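You operate a simulated robot arm through the tools that you are given. There is no shell and no other tool.

Carry out the task below with a simulated two-armed robot. There is one attempt and no reset: what you move stays moved.

Task
Set a cotton wash to start in three hours and lock the keys.
Fine: press start, then the child lock; a tablet is in the drawer.

Only the result counts: the job must be done as asked and must still hold three seconds after the hand-in. Knocking over, shifting, dropping, spilling or breaking anything else fails it.

Robot
Two 7-joint arms with fingered hands on one trunk that stands fixed in place. Base frame: the origin is at the foot of the trunk, x ahead of it, y to its left, z up. Units: mm, rad, N and s.
The left shoulder is at [59, 174, 1065], the right one opposite. With the tool pointing down near the work surface each hand reaches from about 320 to 740 mm from the base axis, measured 20 degrees to its own side. Payload 3.8 kg a hand.
The tool frame of a hand sits at the grasp point between the pads (the TCP): z along the fingers, y along the line on which they close. The tips reach 26 mm beyond it. The gripper opens to 132 mm; its body begins 73 mm behind the TCP. The gripper is a hand of 3 fingers: y runs from the thumb to the fingers, the wrist lies at [0, 0, -224] in the tool frame.
Orientation is that of the tool frame in the base frame, as a unit quaternion [w, x, y, z]. With the fingers straight down and closing along the base's y, the tool's x points along the base's -x, its y along +y and its z along -z.

Tools
- The arms move only by the tool arm_command. It takes "left_increments", "right_increments" or both (then of equal length, played together; a hand with none holds still); each is a list of rows, each a list of 2 entries, a list of its own where there are three numbers: the shift along the tool's x, y, z in mm, then the turn, a rotation vector about the tool's x, y, z in rad. In form: [[[dx, dy, dz], [wx, wy, wz]], ...]. A call has 1 to 20 rows; each row shifts and turns the commanded pose from where the row before left it, along the tool's axes as they then stand. A row lasts 0.2 s, in which the tool goes at most 50 mm and 0.15 rad; a call with a longer step from one row to the next is refused whole. Where a pose cannot be reached the arm comes as near as it can. A force on the tool above 40 N (or 10 N above the force at the start of the call, whichever is more), or a blocked arm, ends the call early, and 0.2 s more pass. In this call time passes only in rows, and 0.2 s behind the last. The reply holds the time, the measured pose of the TCP, the force on the tool along the base axes, the opening and the grip force, in the units named above and with some noise, with the torque about the TCP (base axes, N m) and any sound that the robot's microphone picked up, and new pictures: "pictures" is both (left out), scene, wrist or none (wrist: the cameras of the hands that moved).
- Cameras (640 x 400 px; columns grow to the right, rows downward): "scene" is now at [165.7, -36, 996.1]; the picture's right is [-0.46, -0.89, 0.00], its down [0.21, -0.11, -0.97] and it looks along [0.86, -0.45, 0.23] (base axes); focal length 234 px, centre (320, 200). "left" rides on the left gripper at [-62, 3, -92] in its tool frame; the picture's right is [-0.05, -1.00, 0.00], its down [0.83, -0.04, -0.56] and it looks along [0.55, -0.03, 0.83] (tool axes); focal length 230 px, centre (320, 200). "right" rides on the right gripper at [62, 3, -92] in its tool frame; the picture's right is [-0.05, 1.00, 0.00], its down [-0.83, -0.04, -0.56] and it looks along [-0.55, -0.03, 0.83] (tool axes); focal length 230 px, centre (320, 200). There is no depth. A picture from a camera that has moved, and an enlarged one, comes with that camera's place and axes in the base frame and with its lens.
- raise_lower(by): moves the trunk up (or, below 0, down) by that many mm; the arms and the scene camera ride with it, the base frame stays. It gives what a move gives, with no picture.
- move_fingers(finger1, finger2, thumb_bend, hand): sets how far each is bent, from 0 (flat) to 100 (curled in); at 30 the hand is open as for a grip, at 70 the pads meet at the TCP. One left out holds its place. A second passes; each finger stops where it meets its share of the squeeze, and holds until it gets a number again. It is the only way to open and close the hand. It gives what a move gives, with no picture; readings hold the bend of each and the force on the fingers (four entries, about 0 where the hand has none), thumb and palm.
- aim_head(pan, tilt): turns the head with the scene camera to pan (to the left, within 1.047 rad either way) and tilt (down, from -0.506 to 1.204), counted from straight ahead of the robot (the tilt from the chest, where the trunk bows). It gives what a move gives, and a new picture of the scene camera.
- enlarge(camera, box): a new picture of the part [left, top, right, bottom] of that camera's present view, enlarged. It takes no simulated time.
- hand_in(): hands the job in; it is judged then, once.

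Nothing tells you positions but the pictures and the camera data. Unless the task says otherwise, let go and move clear before handing in.

The tools are called after "Emit:" by a JSON object that holds its "fn" and its "kwargs". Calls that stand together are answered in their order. arm_command: Moves the arms, as the interface text tells. Its arguments: {"type":"object","properties":{"left_increments":{"type":"array","items":{"type":"array"}},"right_increments":{"type":"array","items":{"type":"array"}},"pictures":{"type":"string","enum":["both","scene","wrist","none"]}},"required":[]} The other tools are called the same way: raise_lower (by) moves the trunk up or down; move_fingers (finger1, finger2, thumb_bend, hand) moves the fingers one by one; aim_head (pan, tilt) turns the head that bears the scene camera; enlarge (camera, box) takes an enlarged picture of a part of a camera's view; hand_in () hands the job in.

At the start:

```text
time: 0.0
left_eef_pos: [437.3, -43.3, 1094.4]
left_ee_rot: [0.0, 0.0, 1.0, 0.0]
left_wrist_force: [0.2, 0.5, 0.6]
left_torque: [-0.02, -0.01, -0.01]
left_width: 131.9
left_finger_force: 0.0
left_shape: jaw
left_bend: [30.0, 30.0, 30.0]
left_finger forces: [0.0, 0.1, 0.0, 0.0, 0.1, 0.1]
right_eef_pos: [317.8, -400.1, 1213.3]
right_ee_rot: [-0.001, 0.0, 1.0, 0.0]
right_wrist_force: [0.2, 1.2, 0.0]
right_torque: [0.02, 0.04, -0.01]
right_width: 132.0
right_finger_force: 0.1
right_shape: jaw
right_bend: [30.0, 30.0, 30.0]
right_finger forces: [0.0, 0.0, 0.1, 0.0, 0.1, 0.0]
trunk travel left (down, up): [-375.0, 107.0]
head pan, tilt (commanded): [-0.482, -0.237]
```

scene: 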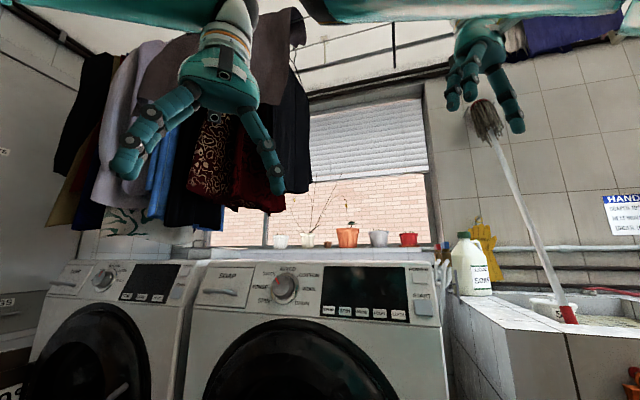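
right: 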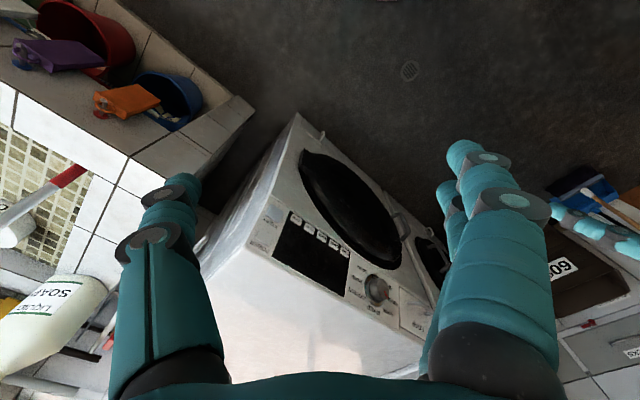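
left: 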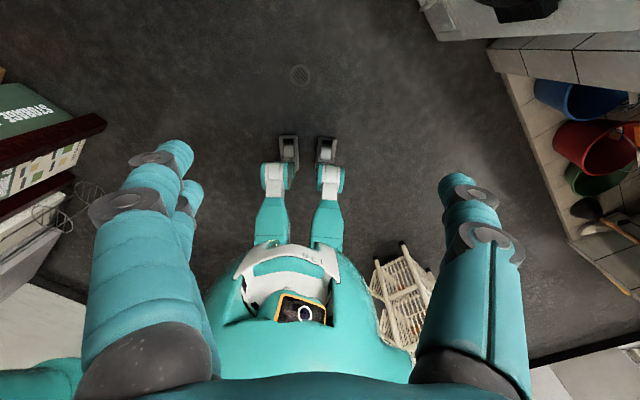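

I see two washing machines ahead, each with a dial, a display and a row of keys. I'll enlarge the panels first to read the labels before moving anything.

Emit:
{"fn": "enlarge", "kwargs": {"camera": "scene", "box": [180, 250, 450, 340]}}

Emit:
{"fn": "enlarge", "kwargs": {"camera": "scene", "box": [30, 250, 210, 340]}}

Emit:
{"fn": "enlarge", "kwargs": {"camera": "scene", "box": [310, 260, 450, 330]}}

Emit:
{"fn": "enlarge", "kwargs": {"camera": "right", "box": [220, 180, 440, 340]}}

```text
2.37 times, centred on (315, 295) of scene
camera zoom: at [165.7, -36.0, 996.1], right [-0.46, -0.89, 0.0], down [0.21, -0.11, -0.97], along [0.86, -0.45, 0.23], focal length 554 px, centre (332, -25)
```

zoom: 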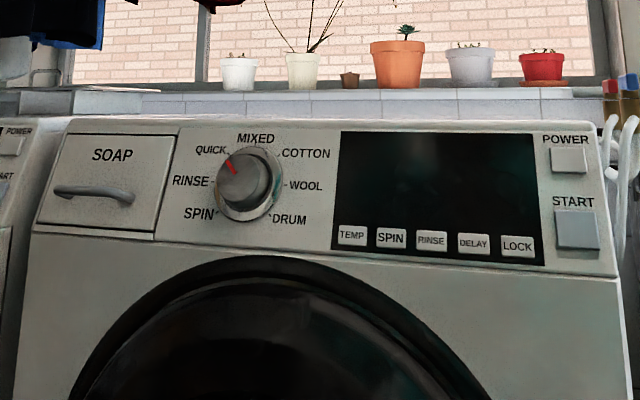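

```text
3.56 times, centred on (120, 295) of scene
camera zoom: at [165.7, -36.0, 996.1], right [-0.46, -0.89, 0.0], down [0.21, -0.11, -0.97], along [0.86, -0.45, 0.23], focal length 830 px, centre (1031, -138)
```

zoom: 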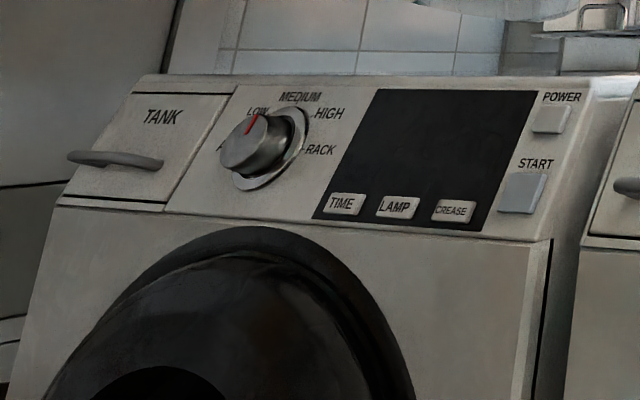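

```text
4.57 times, centred on (380, 295) of scene
camera zoom: at [165.7, -36.0, 996.1], right [-0.46, -0.89, 0.0], down [0.21, -0.11, -0.97], along [0.86, -0.45, 0.23], focal length 1068 px, centre (46, -234)
```

zoom: 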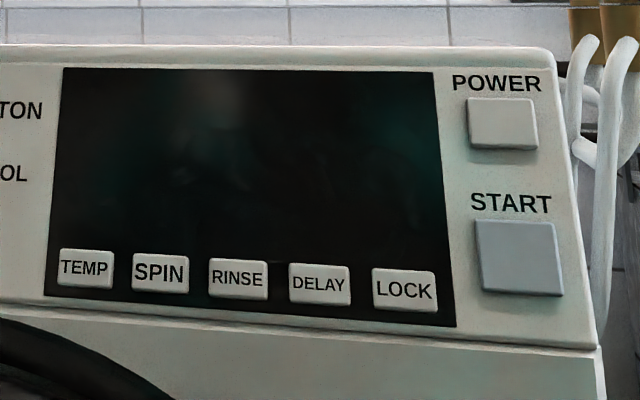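

```text
2.50 times, centred on (330, 260) of right
camera zoom: at [258.1, -397.3, 1304.6], right [0.05, 1.0, 0.0], down [0.83, -0.04, 0.56], along [0.55, -0.03, -0.83], focal length 575 px, centre (295, 50)
```

zoom: 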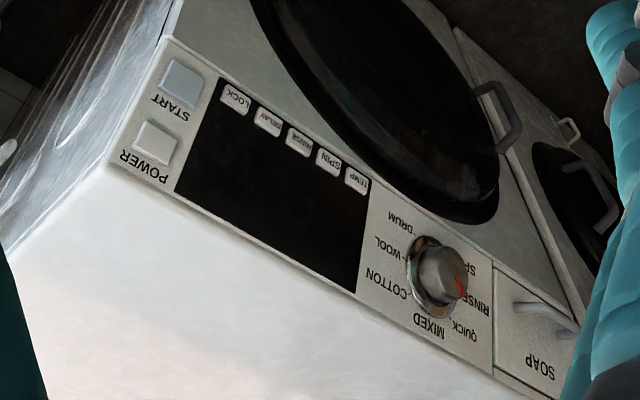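

The panel belongs to the right-hand machine (SOAP drawer), it is dark (off), and by triangulation it sits roughly from START (572, -520, 879) to the knob (824, -262, 910), leaning back about 18°. I'll look around with the head to check clearances before moving the arms.

Emit:
{"fn": "aim_head", "kwargs": {"pan": -0.48, "tilt": 0.35}}

Emit:
{"fn": "aim_head", "kwargs": {"pan": 0.5, "tilt": 0.1}}

Emit:
{"fn": "aim_head", "kwargs": {"pan": -1.0, "tilt": 0.3}}

```text
time: 1.0
left_eef_pos: [437.1, -43.7, 1094.7]
left_ee_rot: [0.0, 0.001, 1.0, 0.0]
left_wrist_force: [-0.1, 0.2, -0.3]
left_torque: [0.01, -0.02, -0.01]
left_width: 131.7
left_finger_force: 0.0
left_shape: jaw
left_bend: [30.0, 30.0, 30.0]
left_finger forces: [0.0, 0.1, 0.1, 0.1, 0.0, 0.0]
right_eef_pos: [317.2, -400.6, 1214.6]
right_ee_rot: [-0.001, -0.001, 1.0, 0.0]
right_wrist_force: [-0.5, -0.9, 0.4]
right_torque: [0.02, 0.02, -0.02]
right_width: 131.9
right_finger_force: 0.1
right_shape: jaw
right_bend: [30.0, 30.0, 30.0]
right_finger forces: [0.0, 0.0, 0.0, 0.0, 0.1, 0.0]
trunk travel left (down, up): [-375.0, 107.0]
head pan, tilt (commanded): [-0.48, 0.351]
camera scene: at [176.0, -41.1, 943.2], right [-0.46, -0.89, 0.0], down [-0.3, 0.16, -0.94], along [0.83, -0.43, -0.34], focal length 234 px, centre (320, 200)
```

scene: 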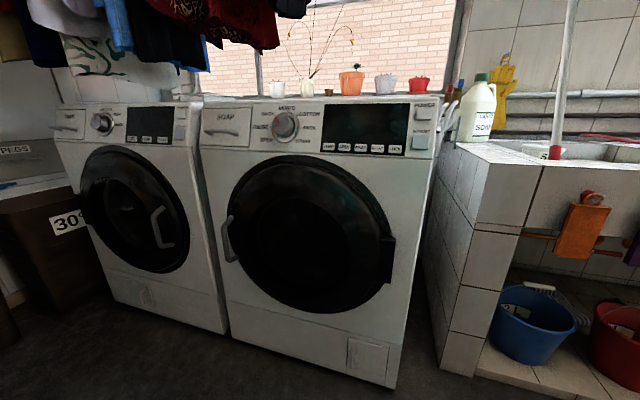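

```text
time: 2.2
left_eef_pos: [437.5, -45.7, 1095.1]
left_ee_rot: [0.0, 0.0, 1.0, 0.001]
left_wrist_force: [-0.3, -0.3, 0.8]
left_torque: [0.0, -0.04, 0.02]
left_width: 131.6
left_finger_force: 0.2
left_shape: jaw
left_bend: [30.0, 30.0, 30.0]
left_finger forces: [0.0, 0.0, 0.0, 0.0, 0.0, 0.1]
right_eef_pos: [318.6, -401.0, 1212.9]
right_ee_rot: [0.0, 0.0, 1.0, 0.0]
right_wrist_force: [1.0, -0.5, 0.1]
right_torque: [0.01, 0.0, -0.02]
right_width: 131.7
right_finger_force: 0.0
right_shape: jaw
right_bend: [30.0, 30.0, 30.0]
right_finger forces: [0.1, 0.0, 0.0, 0.0, 0.0, 0.0]
trunk travel left (down, up): [-375.0, 107.0]
head pan, tilt (commanded): [0.499, 0.099]
camera scene: at [174.2, 45.9, 966.5], right [0.48, -0.88, 0.0], down [-0.09, -0.05, -0.99], along [0.87, 0.48, -0.1], focal length 234 px, centre (320, 200)
```

scene: 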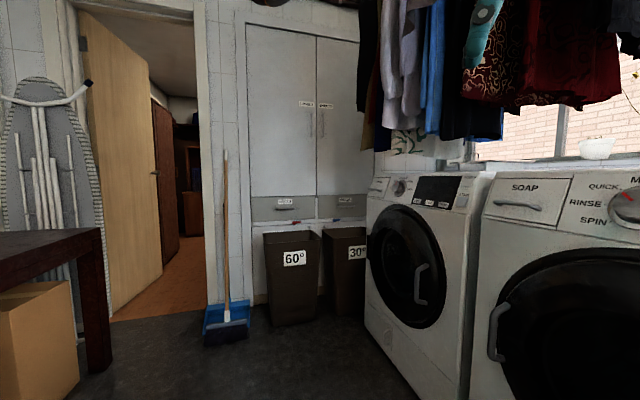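

```text
time: 3.8
left_eef_pos: [436.5, -45.3, 1094.5]
left_ee_rot: [0.001, -0.001, 1.0, 0.0]
left_wrist_force: [0.4, 0.8, 0.3]
left_torque: [-0.02, 0.0, -0.01]
left_width: 131.6
left_finger_force: 0.0
left_shape: jaw
left_bend: [30.0, 30.0, 30.0]
left_finger forces: [0.1, 0.0, 0.0, 0.1, 0.0, 0.1]
right_eef_pos: [317.0, -400.4, 1213.6]
right_ee_rot: [0.0, -0.001, 1.0, 0.0]
right_wrist_force: [0.1, 0.0, 0.0]
right_torque: [0.0, -0.01, -0.03]
right_width: 131.9
right_finger_force: 0.1
right_shape: jaw
right_bend: [30.0, 30.0, 30.0]
right_finger forces: [0.0, 0.0, 0.1, 0.0, 0.1, 0.0]
trunk travel left (down, up): [-375.0, 107.0]
head pan, tilt (commanded): [-1.0, 0.3]
camera scene: at [143.9, -76.7, 947.9], right [-0.84, -0.54, 0.0], down [-0.16, 0.25, -0.96], along [0.52, -0.8, -0.3], focal length 234 px, centre (320, 200)
```

scene: 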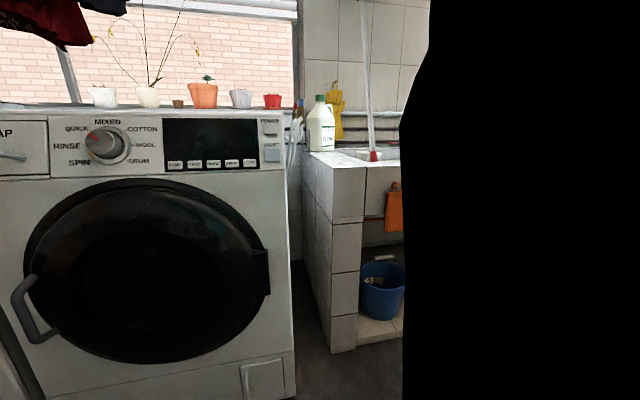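

The washer door is shut, the panel is unlit and the knob points at QUICK; the space around the panel is clear apart from the soap bottle and mop to its right. Next I'll shape the right hand for pressing (fingers curled, thumb forward) in free air and look at it.

Emit:
{"fn": "move_fingers", "kwargs": {"hand": "right", "finger1": 100, "finger2": 100, "thumb_bend": 50}}

Emit:
{"fn": "enlarge", "kwargs": {"camera": "right", "box": [0, 0, 640, 400]}}

```text
time: 4.8
left_eef_pos: [438.0, -44.6, 1095.1]
left_ee_rot: [0.0, 0.0, 1.0, 0.0]
left_wrist_force: [0.0, 0.8, 0.0]
left_torque: [-0.01, 0.0, 0.01]
left_width: 131.7
left_finger_force: 0.1
left_shape: jaw
left_bend: [30.0, 30.0, 30.0]
left_finger forces: [0.1, 0.0, 0.0, 0.1, 0.0, 0.0]
right_eef_pos: [319.0, -400.6, 1212.6]
right_ee_rot: [0.0, -0.001, 1.0, 0.0]
right_wrist_force: [-0.4, -0.2, 0.2]
right_torque: [0.01, 0.01, -0.01]
right_width: 44.5
right_finger_force: 0.1
right_shape: fingers
right_bend: [100.0, 100.0, 50.0]
right_finger forces: [0.0, 0.0, 0.1, 0.0, 0.0, 0.1]
trunk travel left (down, up): [-375.0, 107.0]
head pan, tilt (commanded): [-1.0, 0.3]
```

```text
1.00 times, centred on (320, 200) of right (not enlarged: the box is as wide or as high as the picture)
camera zoom: at [258.1, -397.3, 1304.6], right [0.05, 1.0, 0.0], down [0.83, -0.04, 0.56], along [0.55, -0.03, -0.83], focal length 230 px, centre (320, 200)
```

zoom: 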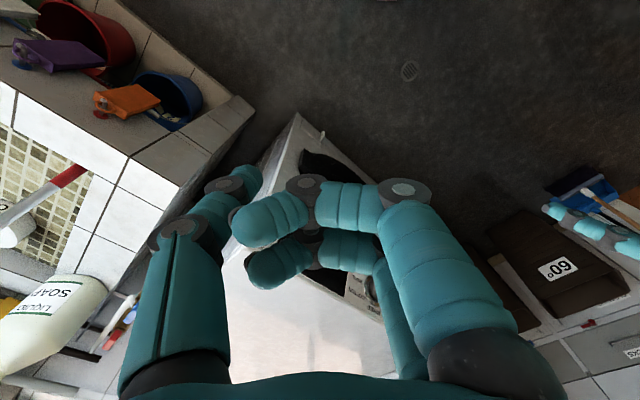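

In the wrist view the thumb sticks out well ahead of the curled fingers, so it will make a good poker. I'll move the left hand back out of the way, then bring the right hand in front of the POWER/START keys and turn it to face the panel.

Emit:
{"fn": "arm_command", "kwargs": {"left_increments": [[[10, 20, 0], [0, 0, 0]], [[10, 20, 0], [0, 0, 0]], [[10, 20, 0], [0, 0, 0]], [[10, 20, 0], [0, 0, 0]], [[10, 20, 0], [0, 0, 0]], [[10, 20, 0], [0, 0, 0]], [[10, 20, 0], [0, 0, 0]], [[10, 20, 0], [0, 0, 0]], [[10, 20, 0], [0, 0, 0]], [[10, 20, 0], [0, 0, 0]]], "right_increments": [[[-19.3, -0.8, 22.3], [0, 0, 0]], [[-19.3, -0.8, 22.3], [0, 0, 0]], [[-19.3, -0.8, 22.3], [0, 0, 0]], [[-19.3, -0.8, 22.3], [0, 0, 0]], [[-19.3, -0.8, 22.3], [0, 0, 0]], [[-19.3, -0.8, 22.3], [0, 0, 0]], [[-19.3, -0.8, 22.3], [0, 0, 0]], [[-19.3, -0.8, 22.3], [0, 0, 0]], [[-19.3, -0.8, 22.3], [0, 0, 0]], [[-19.3, -0.8, 22.3], [0, 0, 0]]], "pictures": "both"}}

```text
time: 7.0
left_eef_pos: [335.2, 155.7, 1095.0]
left_ee_rot: [0.0, 0.0, 1.0, 0.001]
left_wrist_force: [0.3, 0.3, 0.0]
left_torque: [0.0, 0.03, -0.01]
left_width: 131.6
left_finger_force: 0.1
left_shape: jaw
left_bend: [30.0, 30.0, 30.0]
left_finger forces: [0.0, 0.0, 0.1, 0.1, 0.0, 0.0]
right_eef_pos: [511.5, -407.6, 989.6]
right_ee_rot: [0.0, -0.001, 1.0, -0.001]
right_wrist_force: [0.4, 0.2, 0.0]
right_torque: [0.07, 0.01, 0.01]
right_width: 44.5
right_finger_force: 0.0
right_shape: fingers
right_bend: [100.0, 100.0, 50.0]
right_finger forces: [0.0, 0.1, 0.0, 0.1, 0.1, 0.0]
trunk travel left (down, up): [-375.0, 107.0]
head pan, tilt (commanded): [-1.0, 0.3]
camera scene: at [144.0, -76.5, 947.9], right [-0.84, -0.54, 0.0], down [-0.16, 0.25, -0.96], along [0.52, -0.8, -0.3], focal length 234 px, centre (320, 200)
camera right: at [450.4, -405.2, 1081.0], right [0.05, 1.0, 0.0], down [0.83, -0.04, 0.56], along [0.55, -0.03, -0.83], focal length 230 px, centre (320, 200)
camera left: at [397.9, 161.1, 1186.1], right [0.05, -1.0, 0.0], down [-0.83, -0.04, 0.56], along [-0.56, -0.03, -0.83], focal length 230 px, centre (320, 200)
```

scene: 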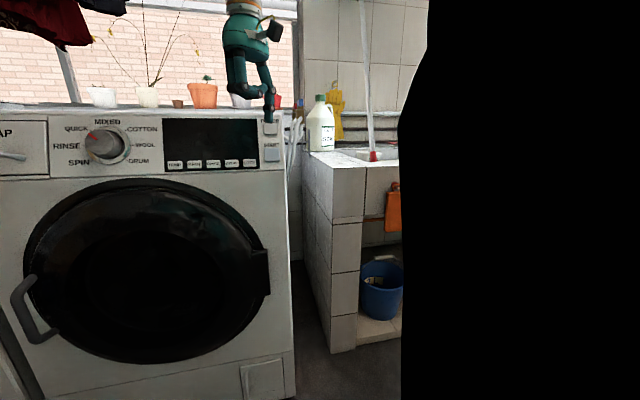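
right: 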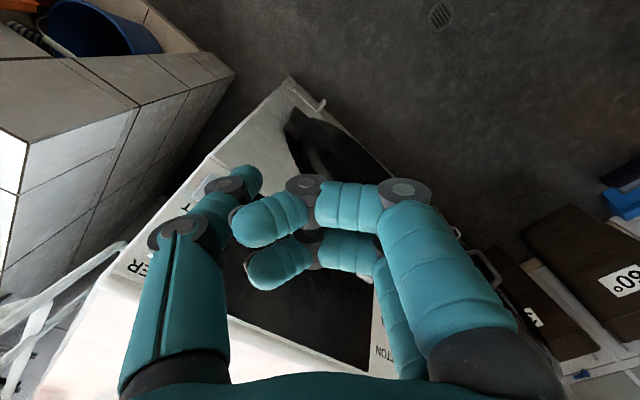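
left: 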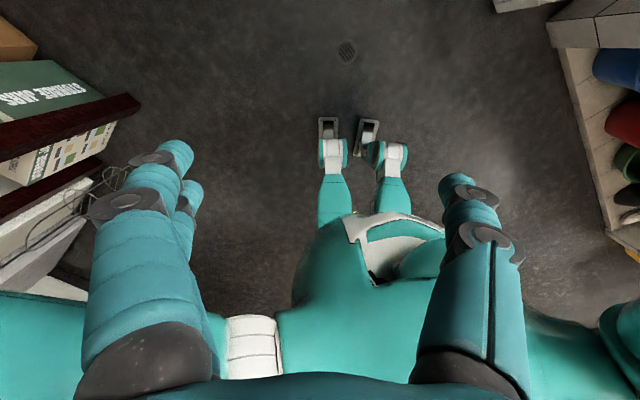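

The hand is about 120 mm in front of the panel with the thumb tip beside POWER in the scene view. I'll zoom in on the thumb tip to calibrate its offset, then turn the hand to face the panel.

Emit:
{"fn": "enlarge", "kwargs": {"camera": "scene", "box": [200, 60, 320, 135]}}

Emit:
{"fn": "arm_command", "kwargs": {"right_increments": [[[0, 0, 0], [0.0477, -0.1184, 0.0664]], [[0, 0, 0], [0.0477, -0.1184, 0.0664]], [[0, 0, 0], [0.0477, -0.1184, 0.0664]], [[0, 0, 0], [0.0477, -0.1184, 0.0664]], [[0, 0, 0], [0.0477, -0.1184, 0.0664]], [[0, 0, 0], [0.0477, -0.1184, 0.0664]], [[0, 0, 0], [0.0477, -0.1184, 0.0664]], [[0, 0, 0], [0.0477, -0.1184, 0.0664]], [[0, 0, 0], [0.0477, -0.1184, 0.0664]], [[0, 0, 0], [0.0477, -0.1184, 0.0664]]], "pictures": "both"}}

```text
5.33 times, centred on (260, 98) of scene
camera zoom: at [144.0, -76.5, 947.9], right [-0.84, -0.54, 0.0], down [-0.16, 0.25, -0.96], along [0.52, -0.8, -0.3], focal length 1245 px, centre (640, 747)
```

zoom: 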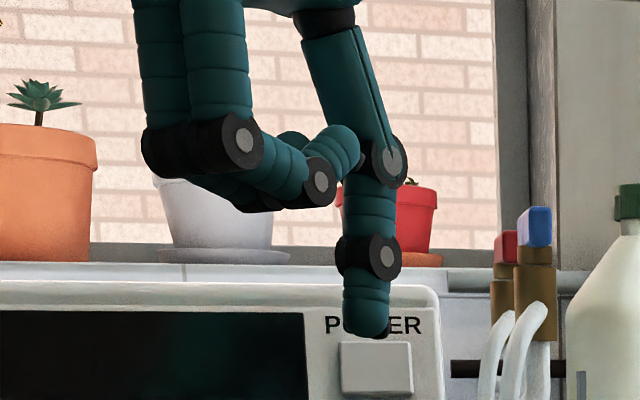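

```text
time: 9.2
left_eef_pos: [336.1, 156.4, 1094.6]
left_ee_rot: [0.0, 0.0, 1.0, 0.0]
left_wrist_force: [-0.9, -0.5, 0.8]
left_torque: [-0.02, -0.02, 0.01]
left_width: 131.9
left_finger_force: 0.1
left_shape: jaw
left_bend: [30.0, 30.0, 30.0]
left_finger forces: [0.0, 0.0, 0.0, 0.0, 0.0, 0.0]
right_eef_pos: [510.5, -408.0, 991.6]
right_ee_rot: [0.544, 0.304, 0.751, -0.218]
right_wrist_force: [0.3, -0.5, -0.2]
right_torque: [-0.02, 0.02, -0.01]
right_width: 44.6
right_finger_force: 0.1
right_shape: fingers
right_bend: [100.0, 100.0, 50.0]
right_finger forces: [0.0, 0.1, 0.1, 0.1, 0.1, 0.0]
trunk travel left (down, up): [-375.0, 107.0]
head pan, tilt (commanded): [-1.0, 0.3]
camera scene: at [143.8, -76.7, 947.9], right [-0.84, -0.54, 0.0], down [-0.16, 0.25, -0.96], along [0.52, -0.8, -0.3], focal length 234 px, centre (320, 200)
camera right: at [437.6, -331.9, 960.4], right [0.7, 0.71, 0.05], down [-0.22, 0.15, 0.96], along [0.67, -0.69, 0.27], focal length 230 px, centre (320, 200)
```

scene: 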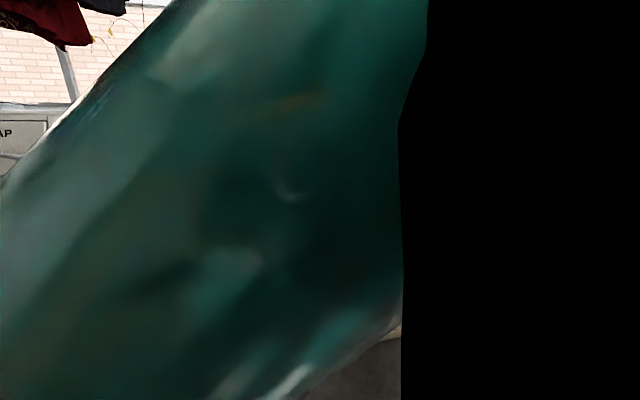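
right: 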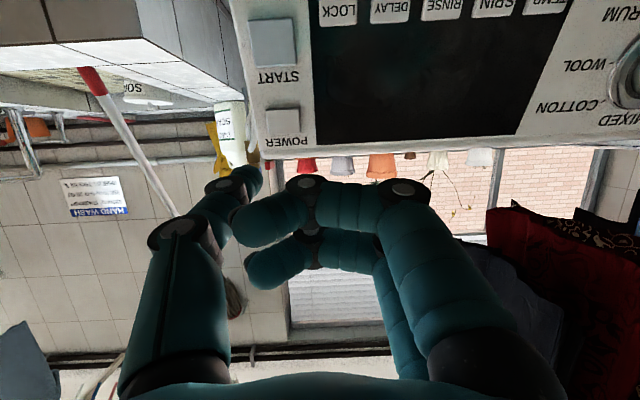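

The scene view is now blocked by the forearm, but the wrist camera sees the panel well; POWER comes out at about (587, -534, 943) and the thumb tip at about (504, -458, 981). I'll close in toward POWER, stopping about 20 mm short.

Emit:
{"fn": "arm_command", "kwargs": {"right_increments": [[[0.2, 0.7, 20], [0, 0, 0]], [[0.2, 0.7, 20], [0, 0, 0]], [[0.2, 0.7, 20], [0, 0, 0]], [[0.2, 0.7, 20], [0, 0, 0]], [[0.2, 0.7, 18], [0, 0, 0]]], "pictures": "wrist"}}

Emit:
{"fn": "enlarge", "kwargs": {"camera": "right", "box": [160, 60, 400, 210]}}

```text
time: 10.4
left_eef_pos: [336.8, 156.3, 1095.1]
left_ee_rot: [0.0, 0.001, 1.0, -0.001]
left_wrist_force: [0.7, -0.5, 0.6]
left_torque: [-0.01, -0.02, 0.01]
left_width: 132.0
left_finger_force: 0.1
left_shape: jaw
left_bend: [30.0, 30.0, 30.0]
left_finger forces: [0.0, 0.0, 0.0, 0.0, 0.0, 0.0]
right_eef_pos: [580.8, -470.5, 958.7]
right_ee_rot: [0.542, 0.304, 0.753, -0.218]
right_wrist_force: [-0.4, -0.2, -0.4]
right_torque: [0.01, 0.01, 0.03]
right_width: 44.5
right_finger_force: 0.1
right_shape: fingers
right_bend: [100.0, 100.0, 50.0]
right_finger forces: [0.1, 0.1, 0.0, 0.0, 0.1, 0.0]
trunk travel left (down, up): [-375.0, 107.0]
head pan, tilt (commanded): [-1.0, 0.3]
camera right: at [507.0, -393.6, 927.6], right [0.7, 0.71, 0.05], down [-0.22, 0.15, 0.96], along [0.68, -0.69, 0.26], focal length 230 px, centre (320, 200)
```

right: 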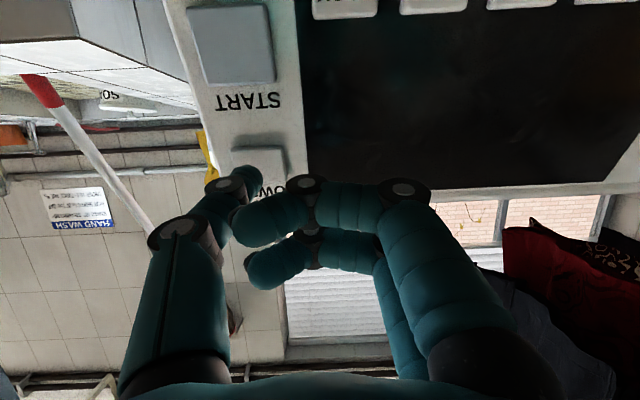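

```text
2.67 times, centred on (280, 135) of right
camera zoom: at [507.0, -393.6, 927.6], right [0.7, 0.71, 0.05], down [-0.22, 0.15, 0.96], along [0.68, -0.69, 0.26], focal length 614 px, centre (427, 373)
```

zoom: 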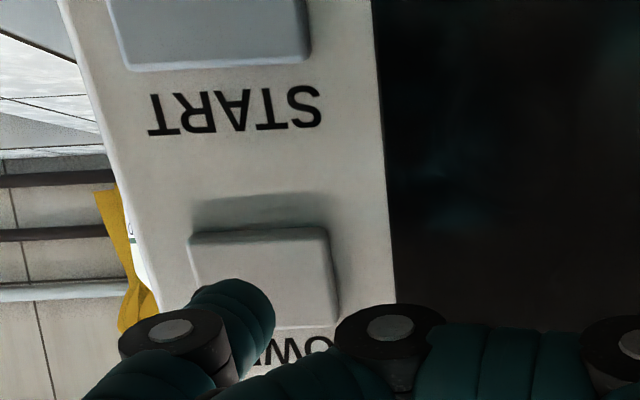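

The thumb tip is lined up with POWER, about 19 mm short. I'll advance slowly in small steps and watch for force and sound.

Emit:
{"fn": "arm_command", "kwargs": {"right_increments": [[[0, 0, 5], [0, 0, 0]], [[0, 0, 5], [0, 0, 0]], [[0, 0, 3], [0, 0, 0]], [[0, 0, 2], [0, 0, 0]]], "pictures": "wrist"}}

Emit:
{"fn": "enlarge", "kwargs": {"camera": "right", "box": [160, 60, 400, 210]}}

```text
time: 11.4
left_eef_pos: [337.4, 156.6, 1095.6]
left_ee_rot: [0.0, 0.0, 1.0, 0.0]
left_wrist_force: [0.1, -0.2, 0.3]
left_torque: [-0.07, -0.01, 0.0]
left_width: 131.9
left_finger_force: 0.0
left_shape: jaw
left_bend: [30.0, 30.0, 30.0]
left_finger forces: [0.0, 0.0, 0.2, 0.0, 0.0, 0.1]
right_eef_pos: [590.4, -479.7, 954.5]
right_ee_rot: [0.543, 0.303, 0.752, -0.218]
right_wrist_force: [-2.0, 0.4, 1.2]
right_torque: [0.01, 0.01, -0.05]
right_width: 44.5
right_finger_force: 0.8
right_shape: fingers
right_bend: [100.0, 100.0, 50.0]
right_finger forces: [0.0, 0.0, 0.0, 0.0, 1.2, 0.0]
trunk travel left (down, up): [-375.0, 107.0]
head pan, tilt (commanded): [-1.0, 0.3]
heard: click
camera right: at [517.2, -402.5, 923.2], right [0.7, 0.71, 0.05], down [-0.22, 0.15, 0.96], along [0.67, -0.69, 0.26], focal length 230 px, centre (320, 200)
```

right: 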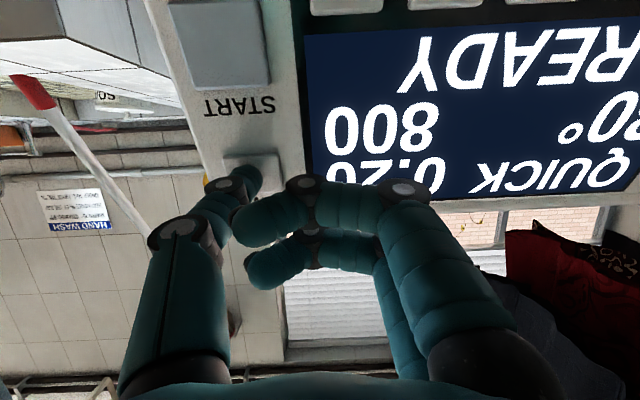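

```text
2.67 times, centred on (280, 135) of right
camera zoom: at [517.2, -402.5, 923.2], right [0.7, 0.71, 0.05], down [-0.22, 0.15, 0.96], along [0.67, -0.69, 0.26], focal length 614 px, centre (427, 373)
```

zoom: 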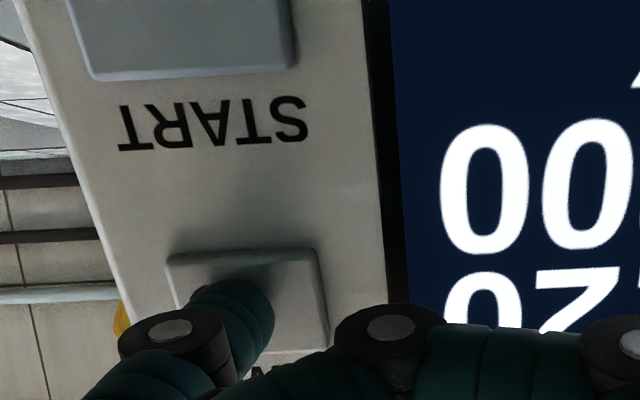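

POWER clicked and the display now reads QUICK, 0.20, 30°, 800, READY. I'll back off and slide the hand along the panel toward the dial, keeping clear of the panel.

Emit:
{"fn": "arm_command", "kwargs": {"right_increments": [[[0, 0, -20], [0, 0, 0]], [[0, 0, -25], [0, 0, 0]], [[0, 0, -25], [0, 0, 0]], [[0, 0, -20], [0, 0, 0]], [[3, 35, 0], [0, 0, 0]], [[3, 35, 0], [0, 0, 0]], [[3, 35, 0], [0, 0, 0]], [[3, 35, 0], [0, 0, 0]], [[3, 35, 0], [0, 0, 0]], [[3, 35, 0], [0, 0, 0]], [[3, 35, 0], [0, 0, 0]], [[3, 35, 0], [0, 0, 0]]], "pictures": "both"}}

```text
time: 14.0
left_eef_pos: [336.9, 156.4, 1095.0]
left_ee_rot: [0.0, 0.0, 1.0, 0.0]
left_wrist_force: [0.0, 1.1, -0.6]
left_torque: [-0.01, -0.03, 0.0]
left_width: 132.3
left_finger_force: 0.2
left_shape: jaw
left_bend: [30.0, 30.0, 30.0]
left_finger forces: [0.0, 0.0, 0.0, 0.0, 0.0, 0.0]
right_eef_pos: [718.3, -212.5, 958.8]
right_ee_rot: [0.542, 0.304, 0.753, -0.218]
right_wrist_force: [0.4, 0.1, 0.8]
right_torque: [0.03, 0.0, -0.02]
right_width: 44.8
right_finger_force: 0.0
right_shape: fingers
right_bend: [100.0, 100.0, 50.0]
right_finger forces: [0.0, 0.1, 0.0, 0.0, 0.0, 0.0]
trunk travel left (down, up): [-375.0, 107.0]
head pan, tilt (commanded): [-1.0, 0.3]
camera scene: at [144.0, -76.6, 947.8], right [-0.84, -0.54, 0.0], down [-0.16, 0.25, -0.96], along [0.52, -0.8, -0.3], focal length 234 px, centre (320, 200)
camera right: at [643.8, -135.2, 929.0], right [0.7, 0.71, 0.05], down [-0.22, 0.15, 0.96], along [0.67, -0.69, 0.26], focal length 230 px, centre (320, 200)
```

scene: 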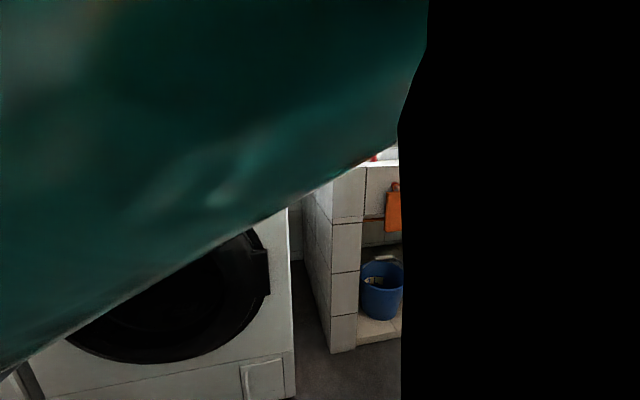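
right: 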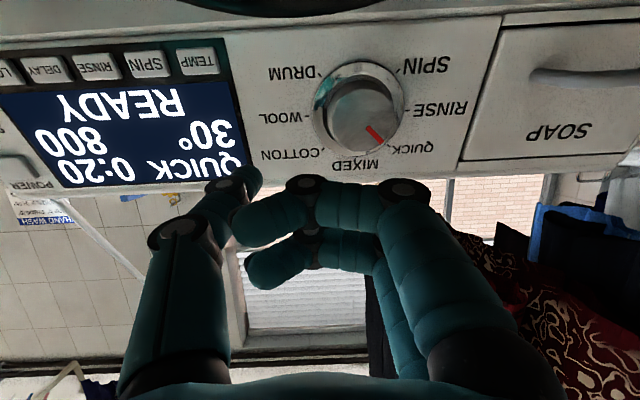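

I can see the whole dial and the lit display (QUICK, 0:20, 30°, 800, READY) from the wrist camera. I'll enlarge the dial to measure it and its tick marks.

Emit:
{"fn": "enlarge", "kwargs": {"camera": "right", "box": [240, 40, 480, 190]}}

Emit:
{"fn": "aim_head", "kwargs": {"pan": -0.6, "tilt": 0.0}}

```text
2.67 times, centred on (360, 115) of right
camera zoom: at [643.8, -135.2, 929.0], right [0.7, 0.71, 0.05], down [-0.22, 0.15, 0.96], along [0.67, -0.69, 0.26], focal length 614 px, centre (213, 427)
```

zoom: 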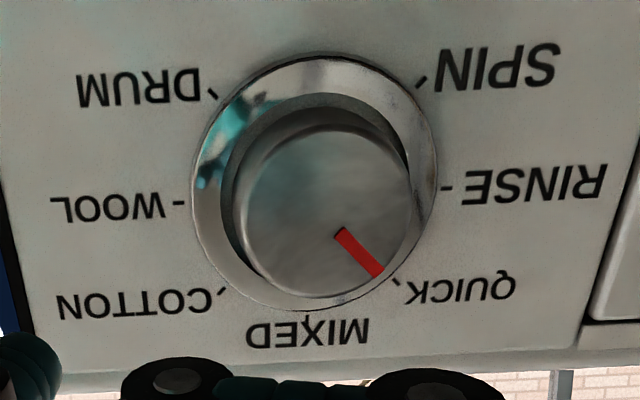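

```text
time: 14.9
left_eef_pos: [337.3, 157.0, 1096.4]
left_ee_rot: [0.0, -0.001, 1.0, 0.001]
left_wrist_force: [0.2, 0.1, -0.5]
left_torque: [-0.03, 0.01, 0.04]
left_width: 132.1
left_finger_force: 0.1
left_shape: jaw
left_bend: [30.0, 30.0, 30.0]
left_finger forces: [0.0, 0.0, 0.1, 0.1, 0.0, 0.0]
right_eef_pos: [717.5, -213.1, 959.1]
right_ee_rot: [0.542, 0.303, 0.753, -0.218]
right_wrist_force: [-0.6, 0.0, 0.7]
right_torque: [-0.02, -0.01, -0.01]
right_width: 44.7
right_finger_force: 0.0
right_shape: fingers
right_bend: [100.0, 100.0, 50.0]
right_finger forces: [0.0, 0.1, 0.0, 0.0, 0.0, 0.0]
trunk travel left (down, up): [-375.0, 107.0]
head pan, tilt (commanded): [-0.6, 0.0]
camera scene: at [167.7, -49.1, 975.5], right [-0.57, -0.82, 0.0], down [0.0, 0.0, -1.0], along [0.82, -0.57, 0.0], focal length 234 px, centre (320, 200)
```

scene: 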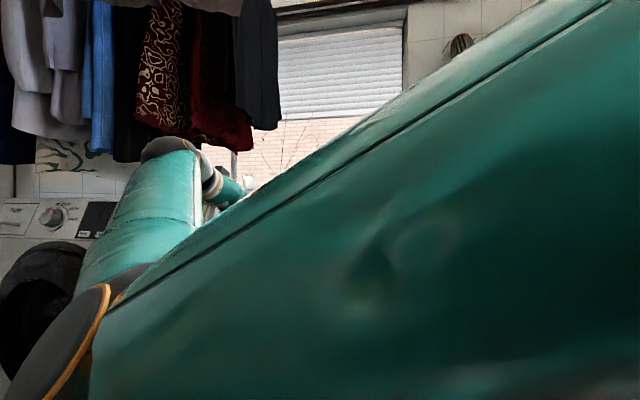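

The dial's front face is about 48 mm across and stands about 40 mm off the panel, at roughly (801, -243, 918); detents are 45° apart, so QUICK to COTTON is 90° clockwise. I'll open the hand to a pre-grasp and line it up on the dial's axis for a second look.

Emit:
{"fn": "move_fingers", "kwargs": {"hand": "right", "finger1": 42, "finger2": 42, "thumb_bend": 42}}

Emit:
{"fn": "arm_command", "kwargs": {"right_increments": [[[6.8, 18, 14.5], [0, 0, 0]], [[6.8, 18, 14.5], [0, 0, 0]]], "pictures": "wrist"}}

Emit:
{"fn": "enlarge", "kwargs": {"camera": "right", "box": [200, 60, 440, 210]}}

```text
time: 15.9
left_eef_pos: [336.5, 156.6, 1096.6]
left_ee_rot: [0.001, -0.001, 1.0, 0.0]
left_wrist_force: [0.6, -0.7, 0.3]
left_torque: [-0.01, 0.01, -0.02]
left_width: 132.1
left_finger_force: 0.0
left_shape: jaw
left_bend: [30.0, 30.0, 30.0]
left_finger forces: [0.0, 0.0, 0.0, 0.0, 0.0, 0.0]
right_eef_pos: [715.6, -211.5, 959.5]
right_ee_rot: [0.542, 0.304, 0.753, -0.218]
right_wrist_force: [0.5, -0.2, -0.1]
right_torque: [0.01, -0.03, 0.01]
right_width: 93.9
right_finger_force: 0.1
right_shape: fingers
right_bend: [42.0, 42.0, 42.0]
right_finger forces: [0.1, 0.0, 0.0, 0.0, 0.0, 0.0]
trunk travel left (down, up): [-375.0, 107.0]
head pan, tilt (commanded): [-0.6, 0.0]
```

```text
time: 16.5
left_eef_pos: [337.4, 156.3, 1096.0]
left_ee_rot: [0.0, 0.0, 1.0, 0.0]
left_wrist_force: [-0.3, 0.0, 0.3]
left_torque: [-0.01, 0.02, 0.0]
left_width: 131.9
left_finger_force: 0.0
left_shape: jaw
left_bend: [30.0, 30.0, 30.0]
left_finger forces: [0.0, 0.0, 0.1, 0.0, 0.1, 0.0]
right_eef_pos: [759.6, -202.6, 938.1]
right_ee_rot: [0.542, 0.304, 0.753, -0.218]
right_wrist_force: [0.1, -0.2, -0.1]
right_torque: [0.0, 0.02, 0.0]
right_width: 94.2
right_finger_force: 0.1
right_shape: fingers
right_bend: [42.0, 42.0, 42.0]
right_finger forces: [0.1, 0.0, 0.1, 0.1, 0.0, 0.0]
trunk travel left (down, up): [-375.0, 107.0]
head pan, tilt (commanded): [-0.6, 0.0]
camera right: at [685.5, -126.1, 908.2], right [0.7, 0.71, 0.05], down [-0.22, 0.15, 0.96], along [0.68, -0.69, 0.26], focal length 230 px, centre (320, 200)
```

right: 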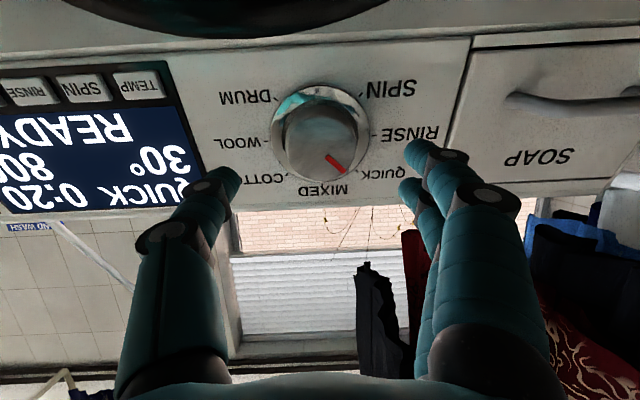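

```text
2.67 times, centred on (320, 135) of right
camera zoom: at [685.5, -126.1, 908.2], right [0.7, 0.71, 0.05], down [-0.22, 0.15, 0.96], along [0.68, -0.69, 0.26], focal length 614 px, centre (320, 373)
```

zoom: 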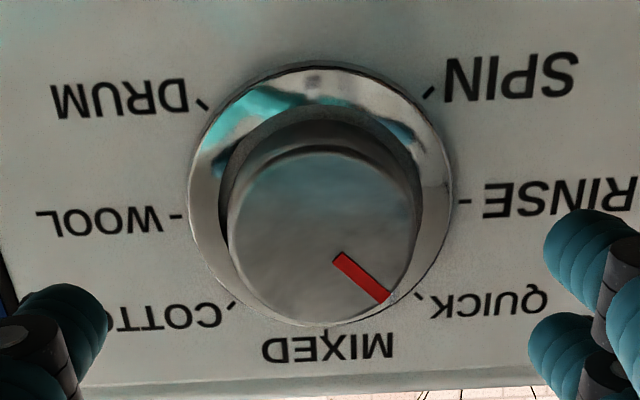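

The dial axis and the TCP agree to within about 1 mm, with the dial front about 65 mm ahead. I'll roll the hand 45° counter-clockwise first so that the full 90° turn fits the wrist range, then look again.

Emit:
{"fn": "arm_command", "kwargs": {"right_increments": [[[0, 0, 0], [0, 0, -0.131]], [[0, 0, 0], [0, 0, -0.131]], [[0, 0, 0], [0, 0, -0.131]], [[0, 0, 0], [0, 0, -0.131]], [[0, 0, 0], [0, 0, -0.131]], [[0, 0, 0], [0, 0, -0.131]]], "pictures": "wrist"}}

```text
time: 17.9
left_eef_pos: [336.7, 157.0, 1095.4]
left_ee_rot: [0.0, 0.0, 1.0, 0.0]
left_wrist_force: [-0.4, 0.0, 0.3]
left_torque: [0.0, -0.02, 0.01]
left_width: 131.8
left_finger_force: 0.1
left_shape: jaw
left_bend: [30.0, 30.0, 30.0]
left_finger forces: [0.1, 0.0, 0.0, 0.1, 0.1, 0.0]
right_eef_pos: [760.2, -203.1, 938.1]
right_ee_rot: [0.417, -0.008, 0.811, -0.41]
right_wrist_force: [0.2, -0.3, -0.3]
right_torque: [0.02, 0.01, 0.05]
right_width: 94.6
right_finger_force: 0.1
right_shape: fingers
right_bend: [42.0, 42.0, 42.0]
right_finger forces: [0.0, 0.0, 0.1, 0.0, 0.0, 0.1]
trunk travel left (down, up): [-375.0, 107.0]
head pan, tilt (commanded): [-0.6, 0.0]
camera right: at [658.3, -162.6, 922.8], right [0.36, 0.68, -0.64], down [0.15, 0.63, 0.76], along [0.92, -0.37, 0.13], focal length 230 px, centre (320, 200)
```

right: 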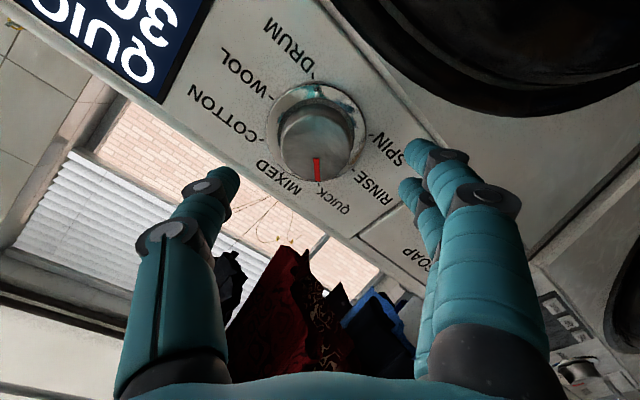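

The roll worked. The camera has moved to a new viewpoint, so I'll enlarge the dial again to fix its depth by triangulation.

Emit:
{"fn": "enlarge", "kwargs": {"camera": "right", "box": [240, 60, 400, 160]}}

Emit:
{"fn": "enlarge", "kwargs": {"camera": "right", "box": [200, 60, 440, 210]}}

```text
4.00 times, centred on (320, 110) of right
camera zoom: at [658.3, -162.6, 922.8], right [0.36, 0.68, -0.64], down [0.15, 0.63, 0.76], along [0.92, -0.37, 0.13], focal length 920 px, centre (320, 560)
```

zoom: 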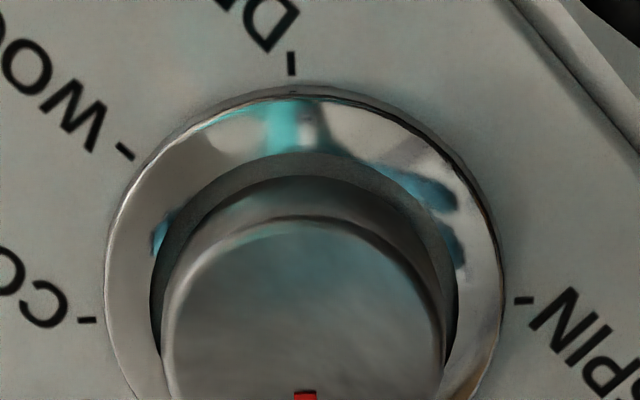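

```text
2.67 times, centred on (320, 135) of right
camera zoom: at [658.3, -162.6, 922.8], right [0.36, 0.68, -0.64], down [0.15, 0.63, 0.76], along [0.92, -0.37, 0.13], focal length 614 px, centre (320, 373)
```

zoom: 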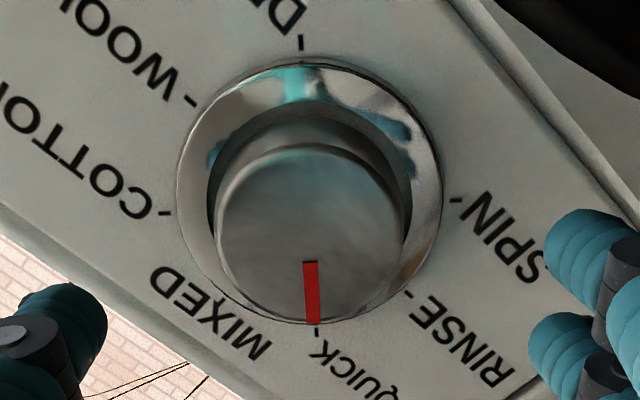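

The dial is on the hand's axis, with its front face about 67 mm ahead (panel plane near -460 along its normal). I'll advance most of the way and check the fingers straddle the dial.

Emit:
{"fn": "arm_command", "kwargs": {"right_increments": [[[0, 0, 15], [0, 0, 0]], [[0, 0, 15], [0, 0, 0]], [[0, 0, 10], [0, 0, 0]], [[0, 0, 5], [0, 0, 0]]], "pictures": "wrist"}}

Emit:
{"fn": "enlarge", "kwargs": {"camera": "right", "box": [160, 50, 480, 250]}}

```text
time: 18.9
left_eef_pos: [336.6, 155.5, 1095.3]
left_ee_rot: [0.0, 0.0, 1.0, 0.0]
left_wrist_force: [0.3, 0.2, 0.8]
left_torque: [0.01, -0.03, -0.01]
left_width: 131.8
left_finger_force: 0.1
left_shape: jaw
left_bend: [30.0, 30.0, 30.0]
left_finger forces: [0.1, 0.0, 0.0, 0.0, 0.0, 0.0]
right_eef_pos: [789.9, -234.6, 923.2]
right_ee_rot: [0.417, -0.007, 0.811, -0.41]
right_wrist_force: [-0.3, -0.3, -0.5]
right_torque: [-0.02, -0.02, -0.01]
right_width: 94.2
right_finger_force: 0.0
right_shape: fingers
right_bend: [42.0, 42.0, 42.0]
right_finger forces: [0.1, 0.0, 0.0, 0.1, 0.1, 0.0]
trunk travel left (down, up): [-375.0, 107.0]
head pan, tilt (commanded): [-0.6, 0.0]
camera right: at [689.9, -192.3, 907.6], right [0.36, 0.68, -0.64], down [0.15, 0.63, 0.76], along [0.92, -0.37, 0.13], focal length 230 px, centre (320, 200)
```

right: 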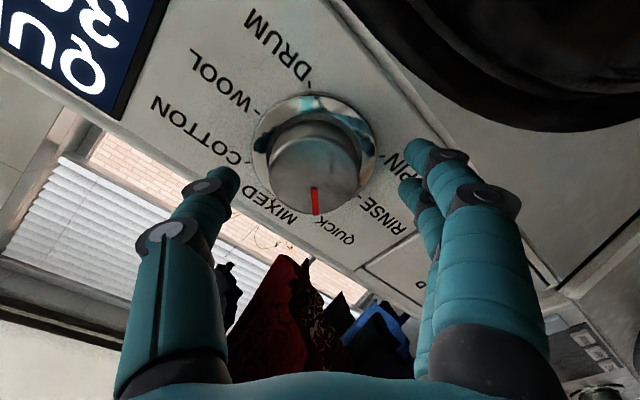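

```text
2.00 times, centred on (320, 150) of right
camera zoom: at [689.9, -192.3, 907.6], right [0.36, 0.68, -0.64], down [0.15, 0.63, 0.76], along [0.92, -0.37, 0.13], focal length 460 px, centre (320, 300)
```

zoom: 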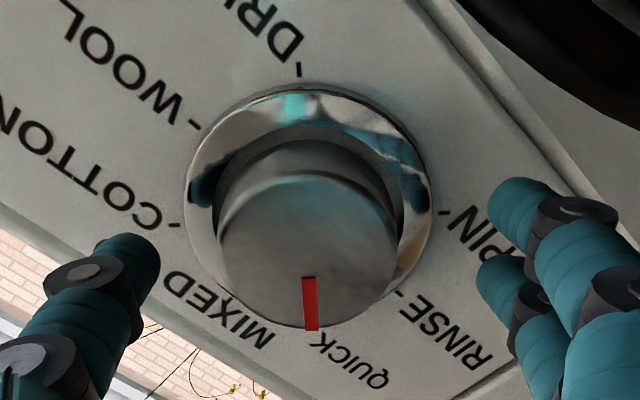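

The dial axis sits about 4 mm toward the thumb side of the hand's axis, and its face is about 25 mm ahead. I'll correct that offset and slide in 15 mm so the tips reach around the dial, staying clear of the panel.

Emit:
{"fn": "arm_command", "kwargs": {"right_increments": [[[1, -2.2, 2], [0, 0, 0]], [[0.5, -2.1, 4], [0, 0, 0]], [[0, 0, 5], [0, 0, 0]], [[0, 0, 4], [0, 0, 0]]], "pictures": "wrist"}}

Emit:
{"fn": "enlarge", "kwargs": {"camera": "right", "box": [160, 50, 480, 250]}}

```text
time: 19.9
left_eef_pos: [336.1, 155.9, 1095.0]
left_ee_rot: [0.0, 0.0, 1.0, 0.0]
left_wrist_force: [0.2, -0.8, -0.4]
left_torque: [0.02, 0.02, 0.0]
left_width: 131.7
left_finger_force: 0.2
left_shape: jaw
left_bend: [30.0, 30.0, 30.0]
left_finger forces: [0.0, 0.1, 0.0, 0.0, 0.0, 0.1]
right_eef_pos: [797.7, -246.8, 920.1]
right_ee_rot: [0.417, -0.009, 0.811, -0.409]
right_wrist_force: [-0.3, -0.4, 0.2]
right_torque: [0.02, -0.05, 0.01]
right_width: 94.0
right_finger_force: 0.0
right_shape: fingers
right_bend: [42.0, 42.0, 42.0]
right_finger forces: [0.0, 0.0, 0.0, 0.1, 0.0, 0.0]
trunk travel left (down, up): [-375.0, 107.0]
head pan, tilt (commanded): [-0.6, 0.0]
camera right: at [697.2, -205.7, 905.1], right [0.36, 0.68, -0.63], down [0.15, 0.63, 0.76], along [0.92, -0.37, 0.13], focal length 230 px, centre (320, 200)
```

right: 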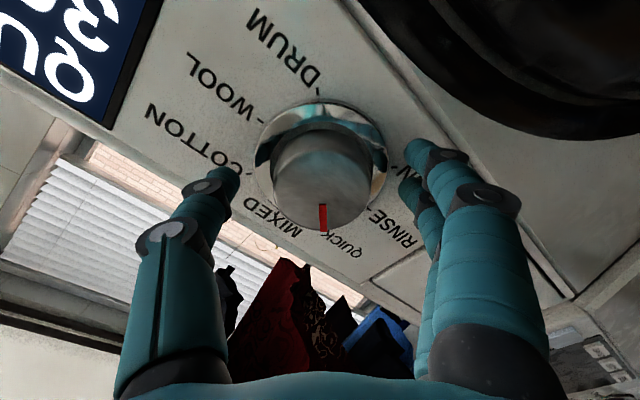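

```text
2.00 times, centred on (320, 150) of right
camera zoom: at [697.2, -205.7, 905.1], right [0.36, 0.68, -0.63], down [0.15, 0.63, 0.76], along [0.92, -0.37, 0.13], focal length 460 px, centre (320, 300)
```

zoom: 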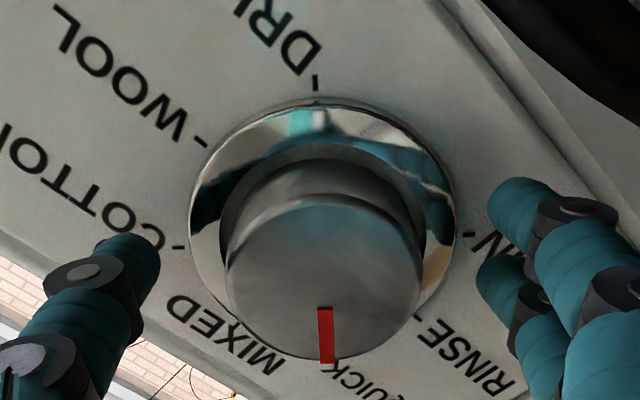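

The dial face is centred between thumb and fingers (offset about 1 mm). I'll close the fingers on it.

Emit:
{"fn": "move_fingers", "kwargs": {"hand": "right", "finger1": 60, "finger2": 60, "thumb_bend": 60}}

Emit:
{"fn": "enlarge", "kwargs": {"camera": "right", "box": [160, 50, 480, 250]}}

```text
time: 20.9
left_eef_pos: [337.0, 156.1, 1094.9]
left_ee_rot: [0.0, 0.0, 1.0, 0.0]
left_wrist_force: [0.1, -0.3, -0.1]
left_torque: [0.0, 0.0, 0.02]
left_width: 131.8
left_finger_force: 0.0
left_shape: jaw
left_bend: [30.0, 30.0, 30.0]
left_finger forces: [0.0, 0.0, 0.1, 0.0, 0.1, 0.0]
right_eef_pos: [797.1, -247.2, 919.9]
right_ee_rot: [0.417, -0.008, 0.812, -0.409]
right_wrist_force: [0.6, -0.2, -0.5]
right_torque: [-0.03, 0.03, -0.01]
right_width: 48.6
right_finger_force: 5.8
right_shape: fingers
right_bend: [57.0, 54.0, 57.0]
right_finger forces: [2.0, 4.3, 0.0, 0.1, 5.9, 0.0]
trunk travel left (down, up): [-375.0, 107.0]
head pan, tilt (commanded): [-0.6, 0.0]
```

```text
2.00 times, centred on (320, 150) of right
camera zoom: at [697.2, -205.6, 905.0], right [0.36, 0.68, -0.64], down [0.15, 0.63, 0.76], along [0.92, -0.37, 0.13], focal length 460 px, centre (320, 300)
```

zoom: 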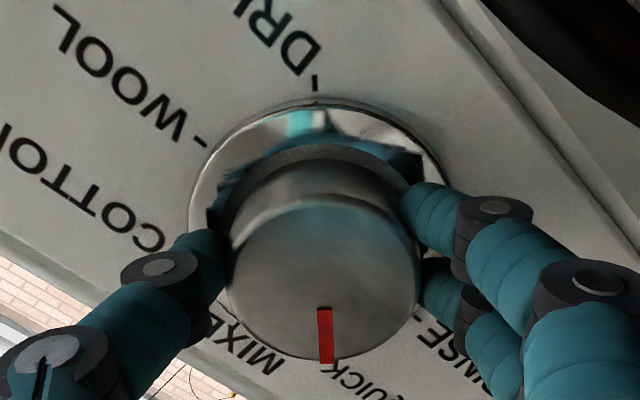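

All three digits are holding the dial (2 / 4 / 6 N). I'll turn clockwise by one detent (45°) and check the result.

Emit:
{"fn": "arm_command", "kwargs": {"right_increments": [[[0, 0, 0], [0, 0, 0.1]], [[0, 0, 0], [0, 0, 0.1]], [[0, 0, 0], [0, 0, 0.1]], [[0, 0, 0], [0, 0, 0.1]], [[0, 0, 0], [0, 0, 0.1]], [[0, 0, 0], [0, 0, 0.1]], [[0, 0, 0], [0, 0, 0.1]], [[0, 0, 0], [0, 0, 0.1]]], "pictures": "wrist"}}

Emit:
{"fn": "enlarge", "kwargs": {"camera": "right", "box": [160, 50, 480, 250]}}

```text
time: 22.7
left_eef_pos: [337.9, 157.7, 1095.1]
left_ee_rot: [-0.001, 0.0, 1.0, 0.0]
left_wrist_force: [-0.8, 1.0, -0.2]
left_torque: [0.02, -0.02, 0.01]
left_width: 132.0
left_finger_force: 0.1
left_shape: jaw
left_bend: [30.0, 30.0, 30.0]
left_finger forces: [0.1, 0.0, 0.1, 0.0, 0.1, 0.0]
right_eef_pos: [797.7, -245.1, 920.1]
right_ee_rot: [0.543, 0.307, 0.752, -0.213]
right_wrist_force: [2.6, 7.7, -7.0]
right_torque: [0.03, 0.13, 0.21]
right_width: 48.2
right_finger_force: 8.3
right_shape: fingers
right_bend: [55.0, 53.0, 58.0]
right_finger forces: [5.5, 6.2, 0.0, 0.1, 3.8, 0.0]
trunk travel left (down, up): [-375.0, 107.0]
head pan, tilt (commanded): [-0.6, 0.0]
camera right: at [725.7, -168.3, 888.7], right [0.71, 0.71, 0.06], down [-0.23, 0.14, 0.96], along [0.67, -0.69, 0.26], focal length 230 px, centre (320, 200)
```

right: 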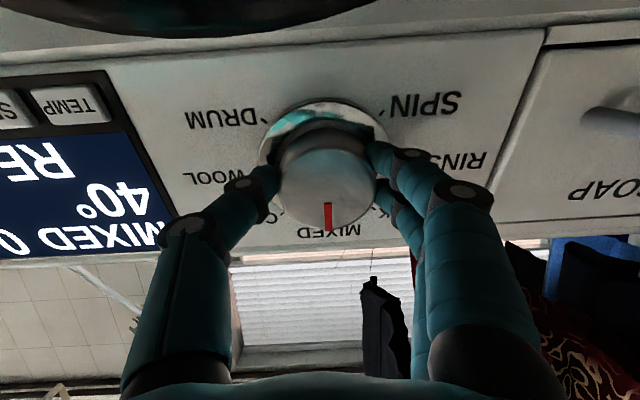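

```text
2.00 times, centred on (320, 150) of right
camera zoom: at [725.7, -168.3, 888.7], right [0.71, 0.71, 0.06], down [-0.23, 0.14, 0.96], along [0.67, -0.69, 0.26], focal length 460 px, centre (320, 300)
```

zoom: 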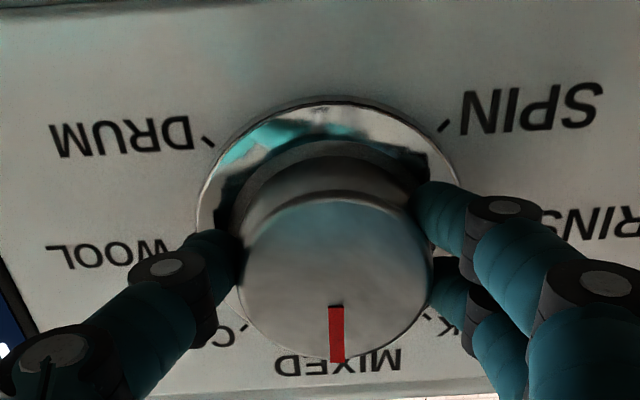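

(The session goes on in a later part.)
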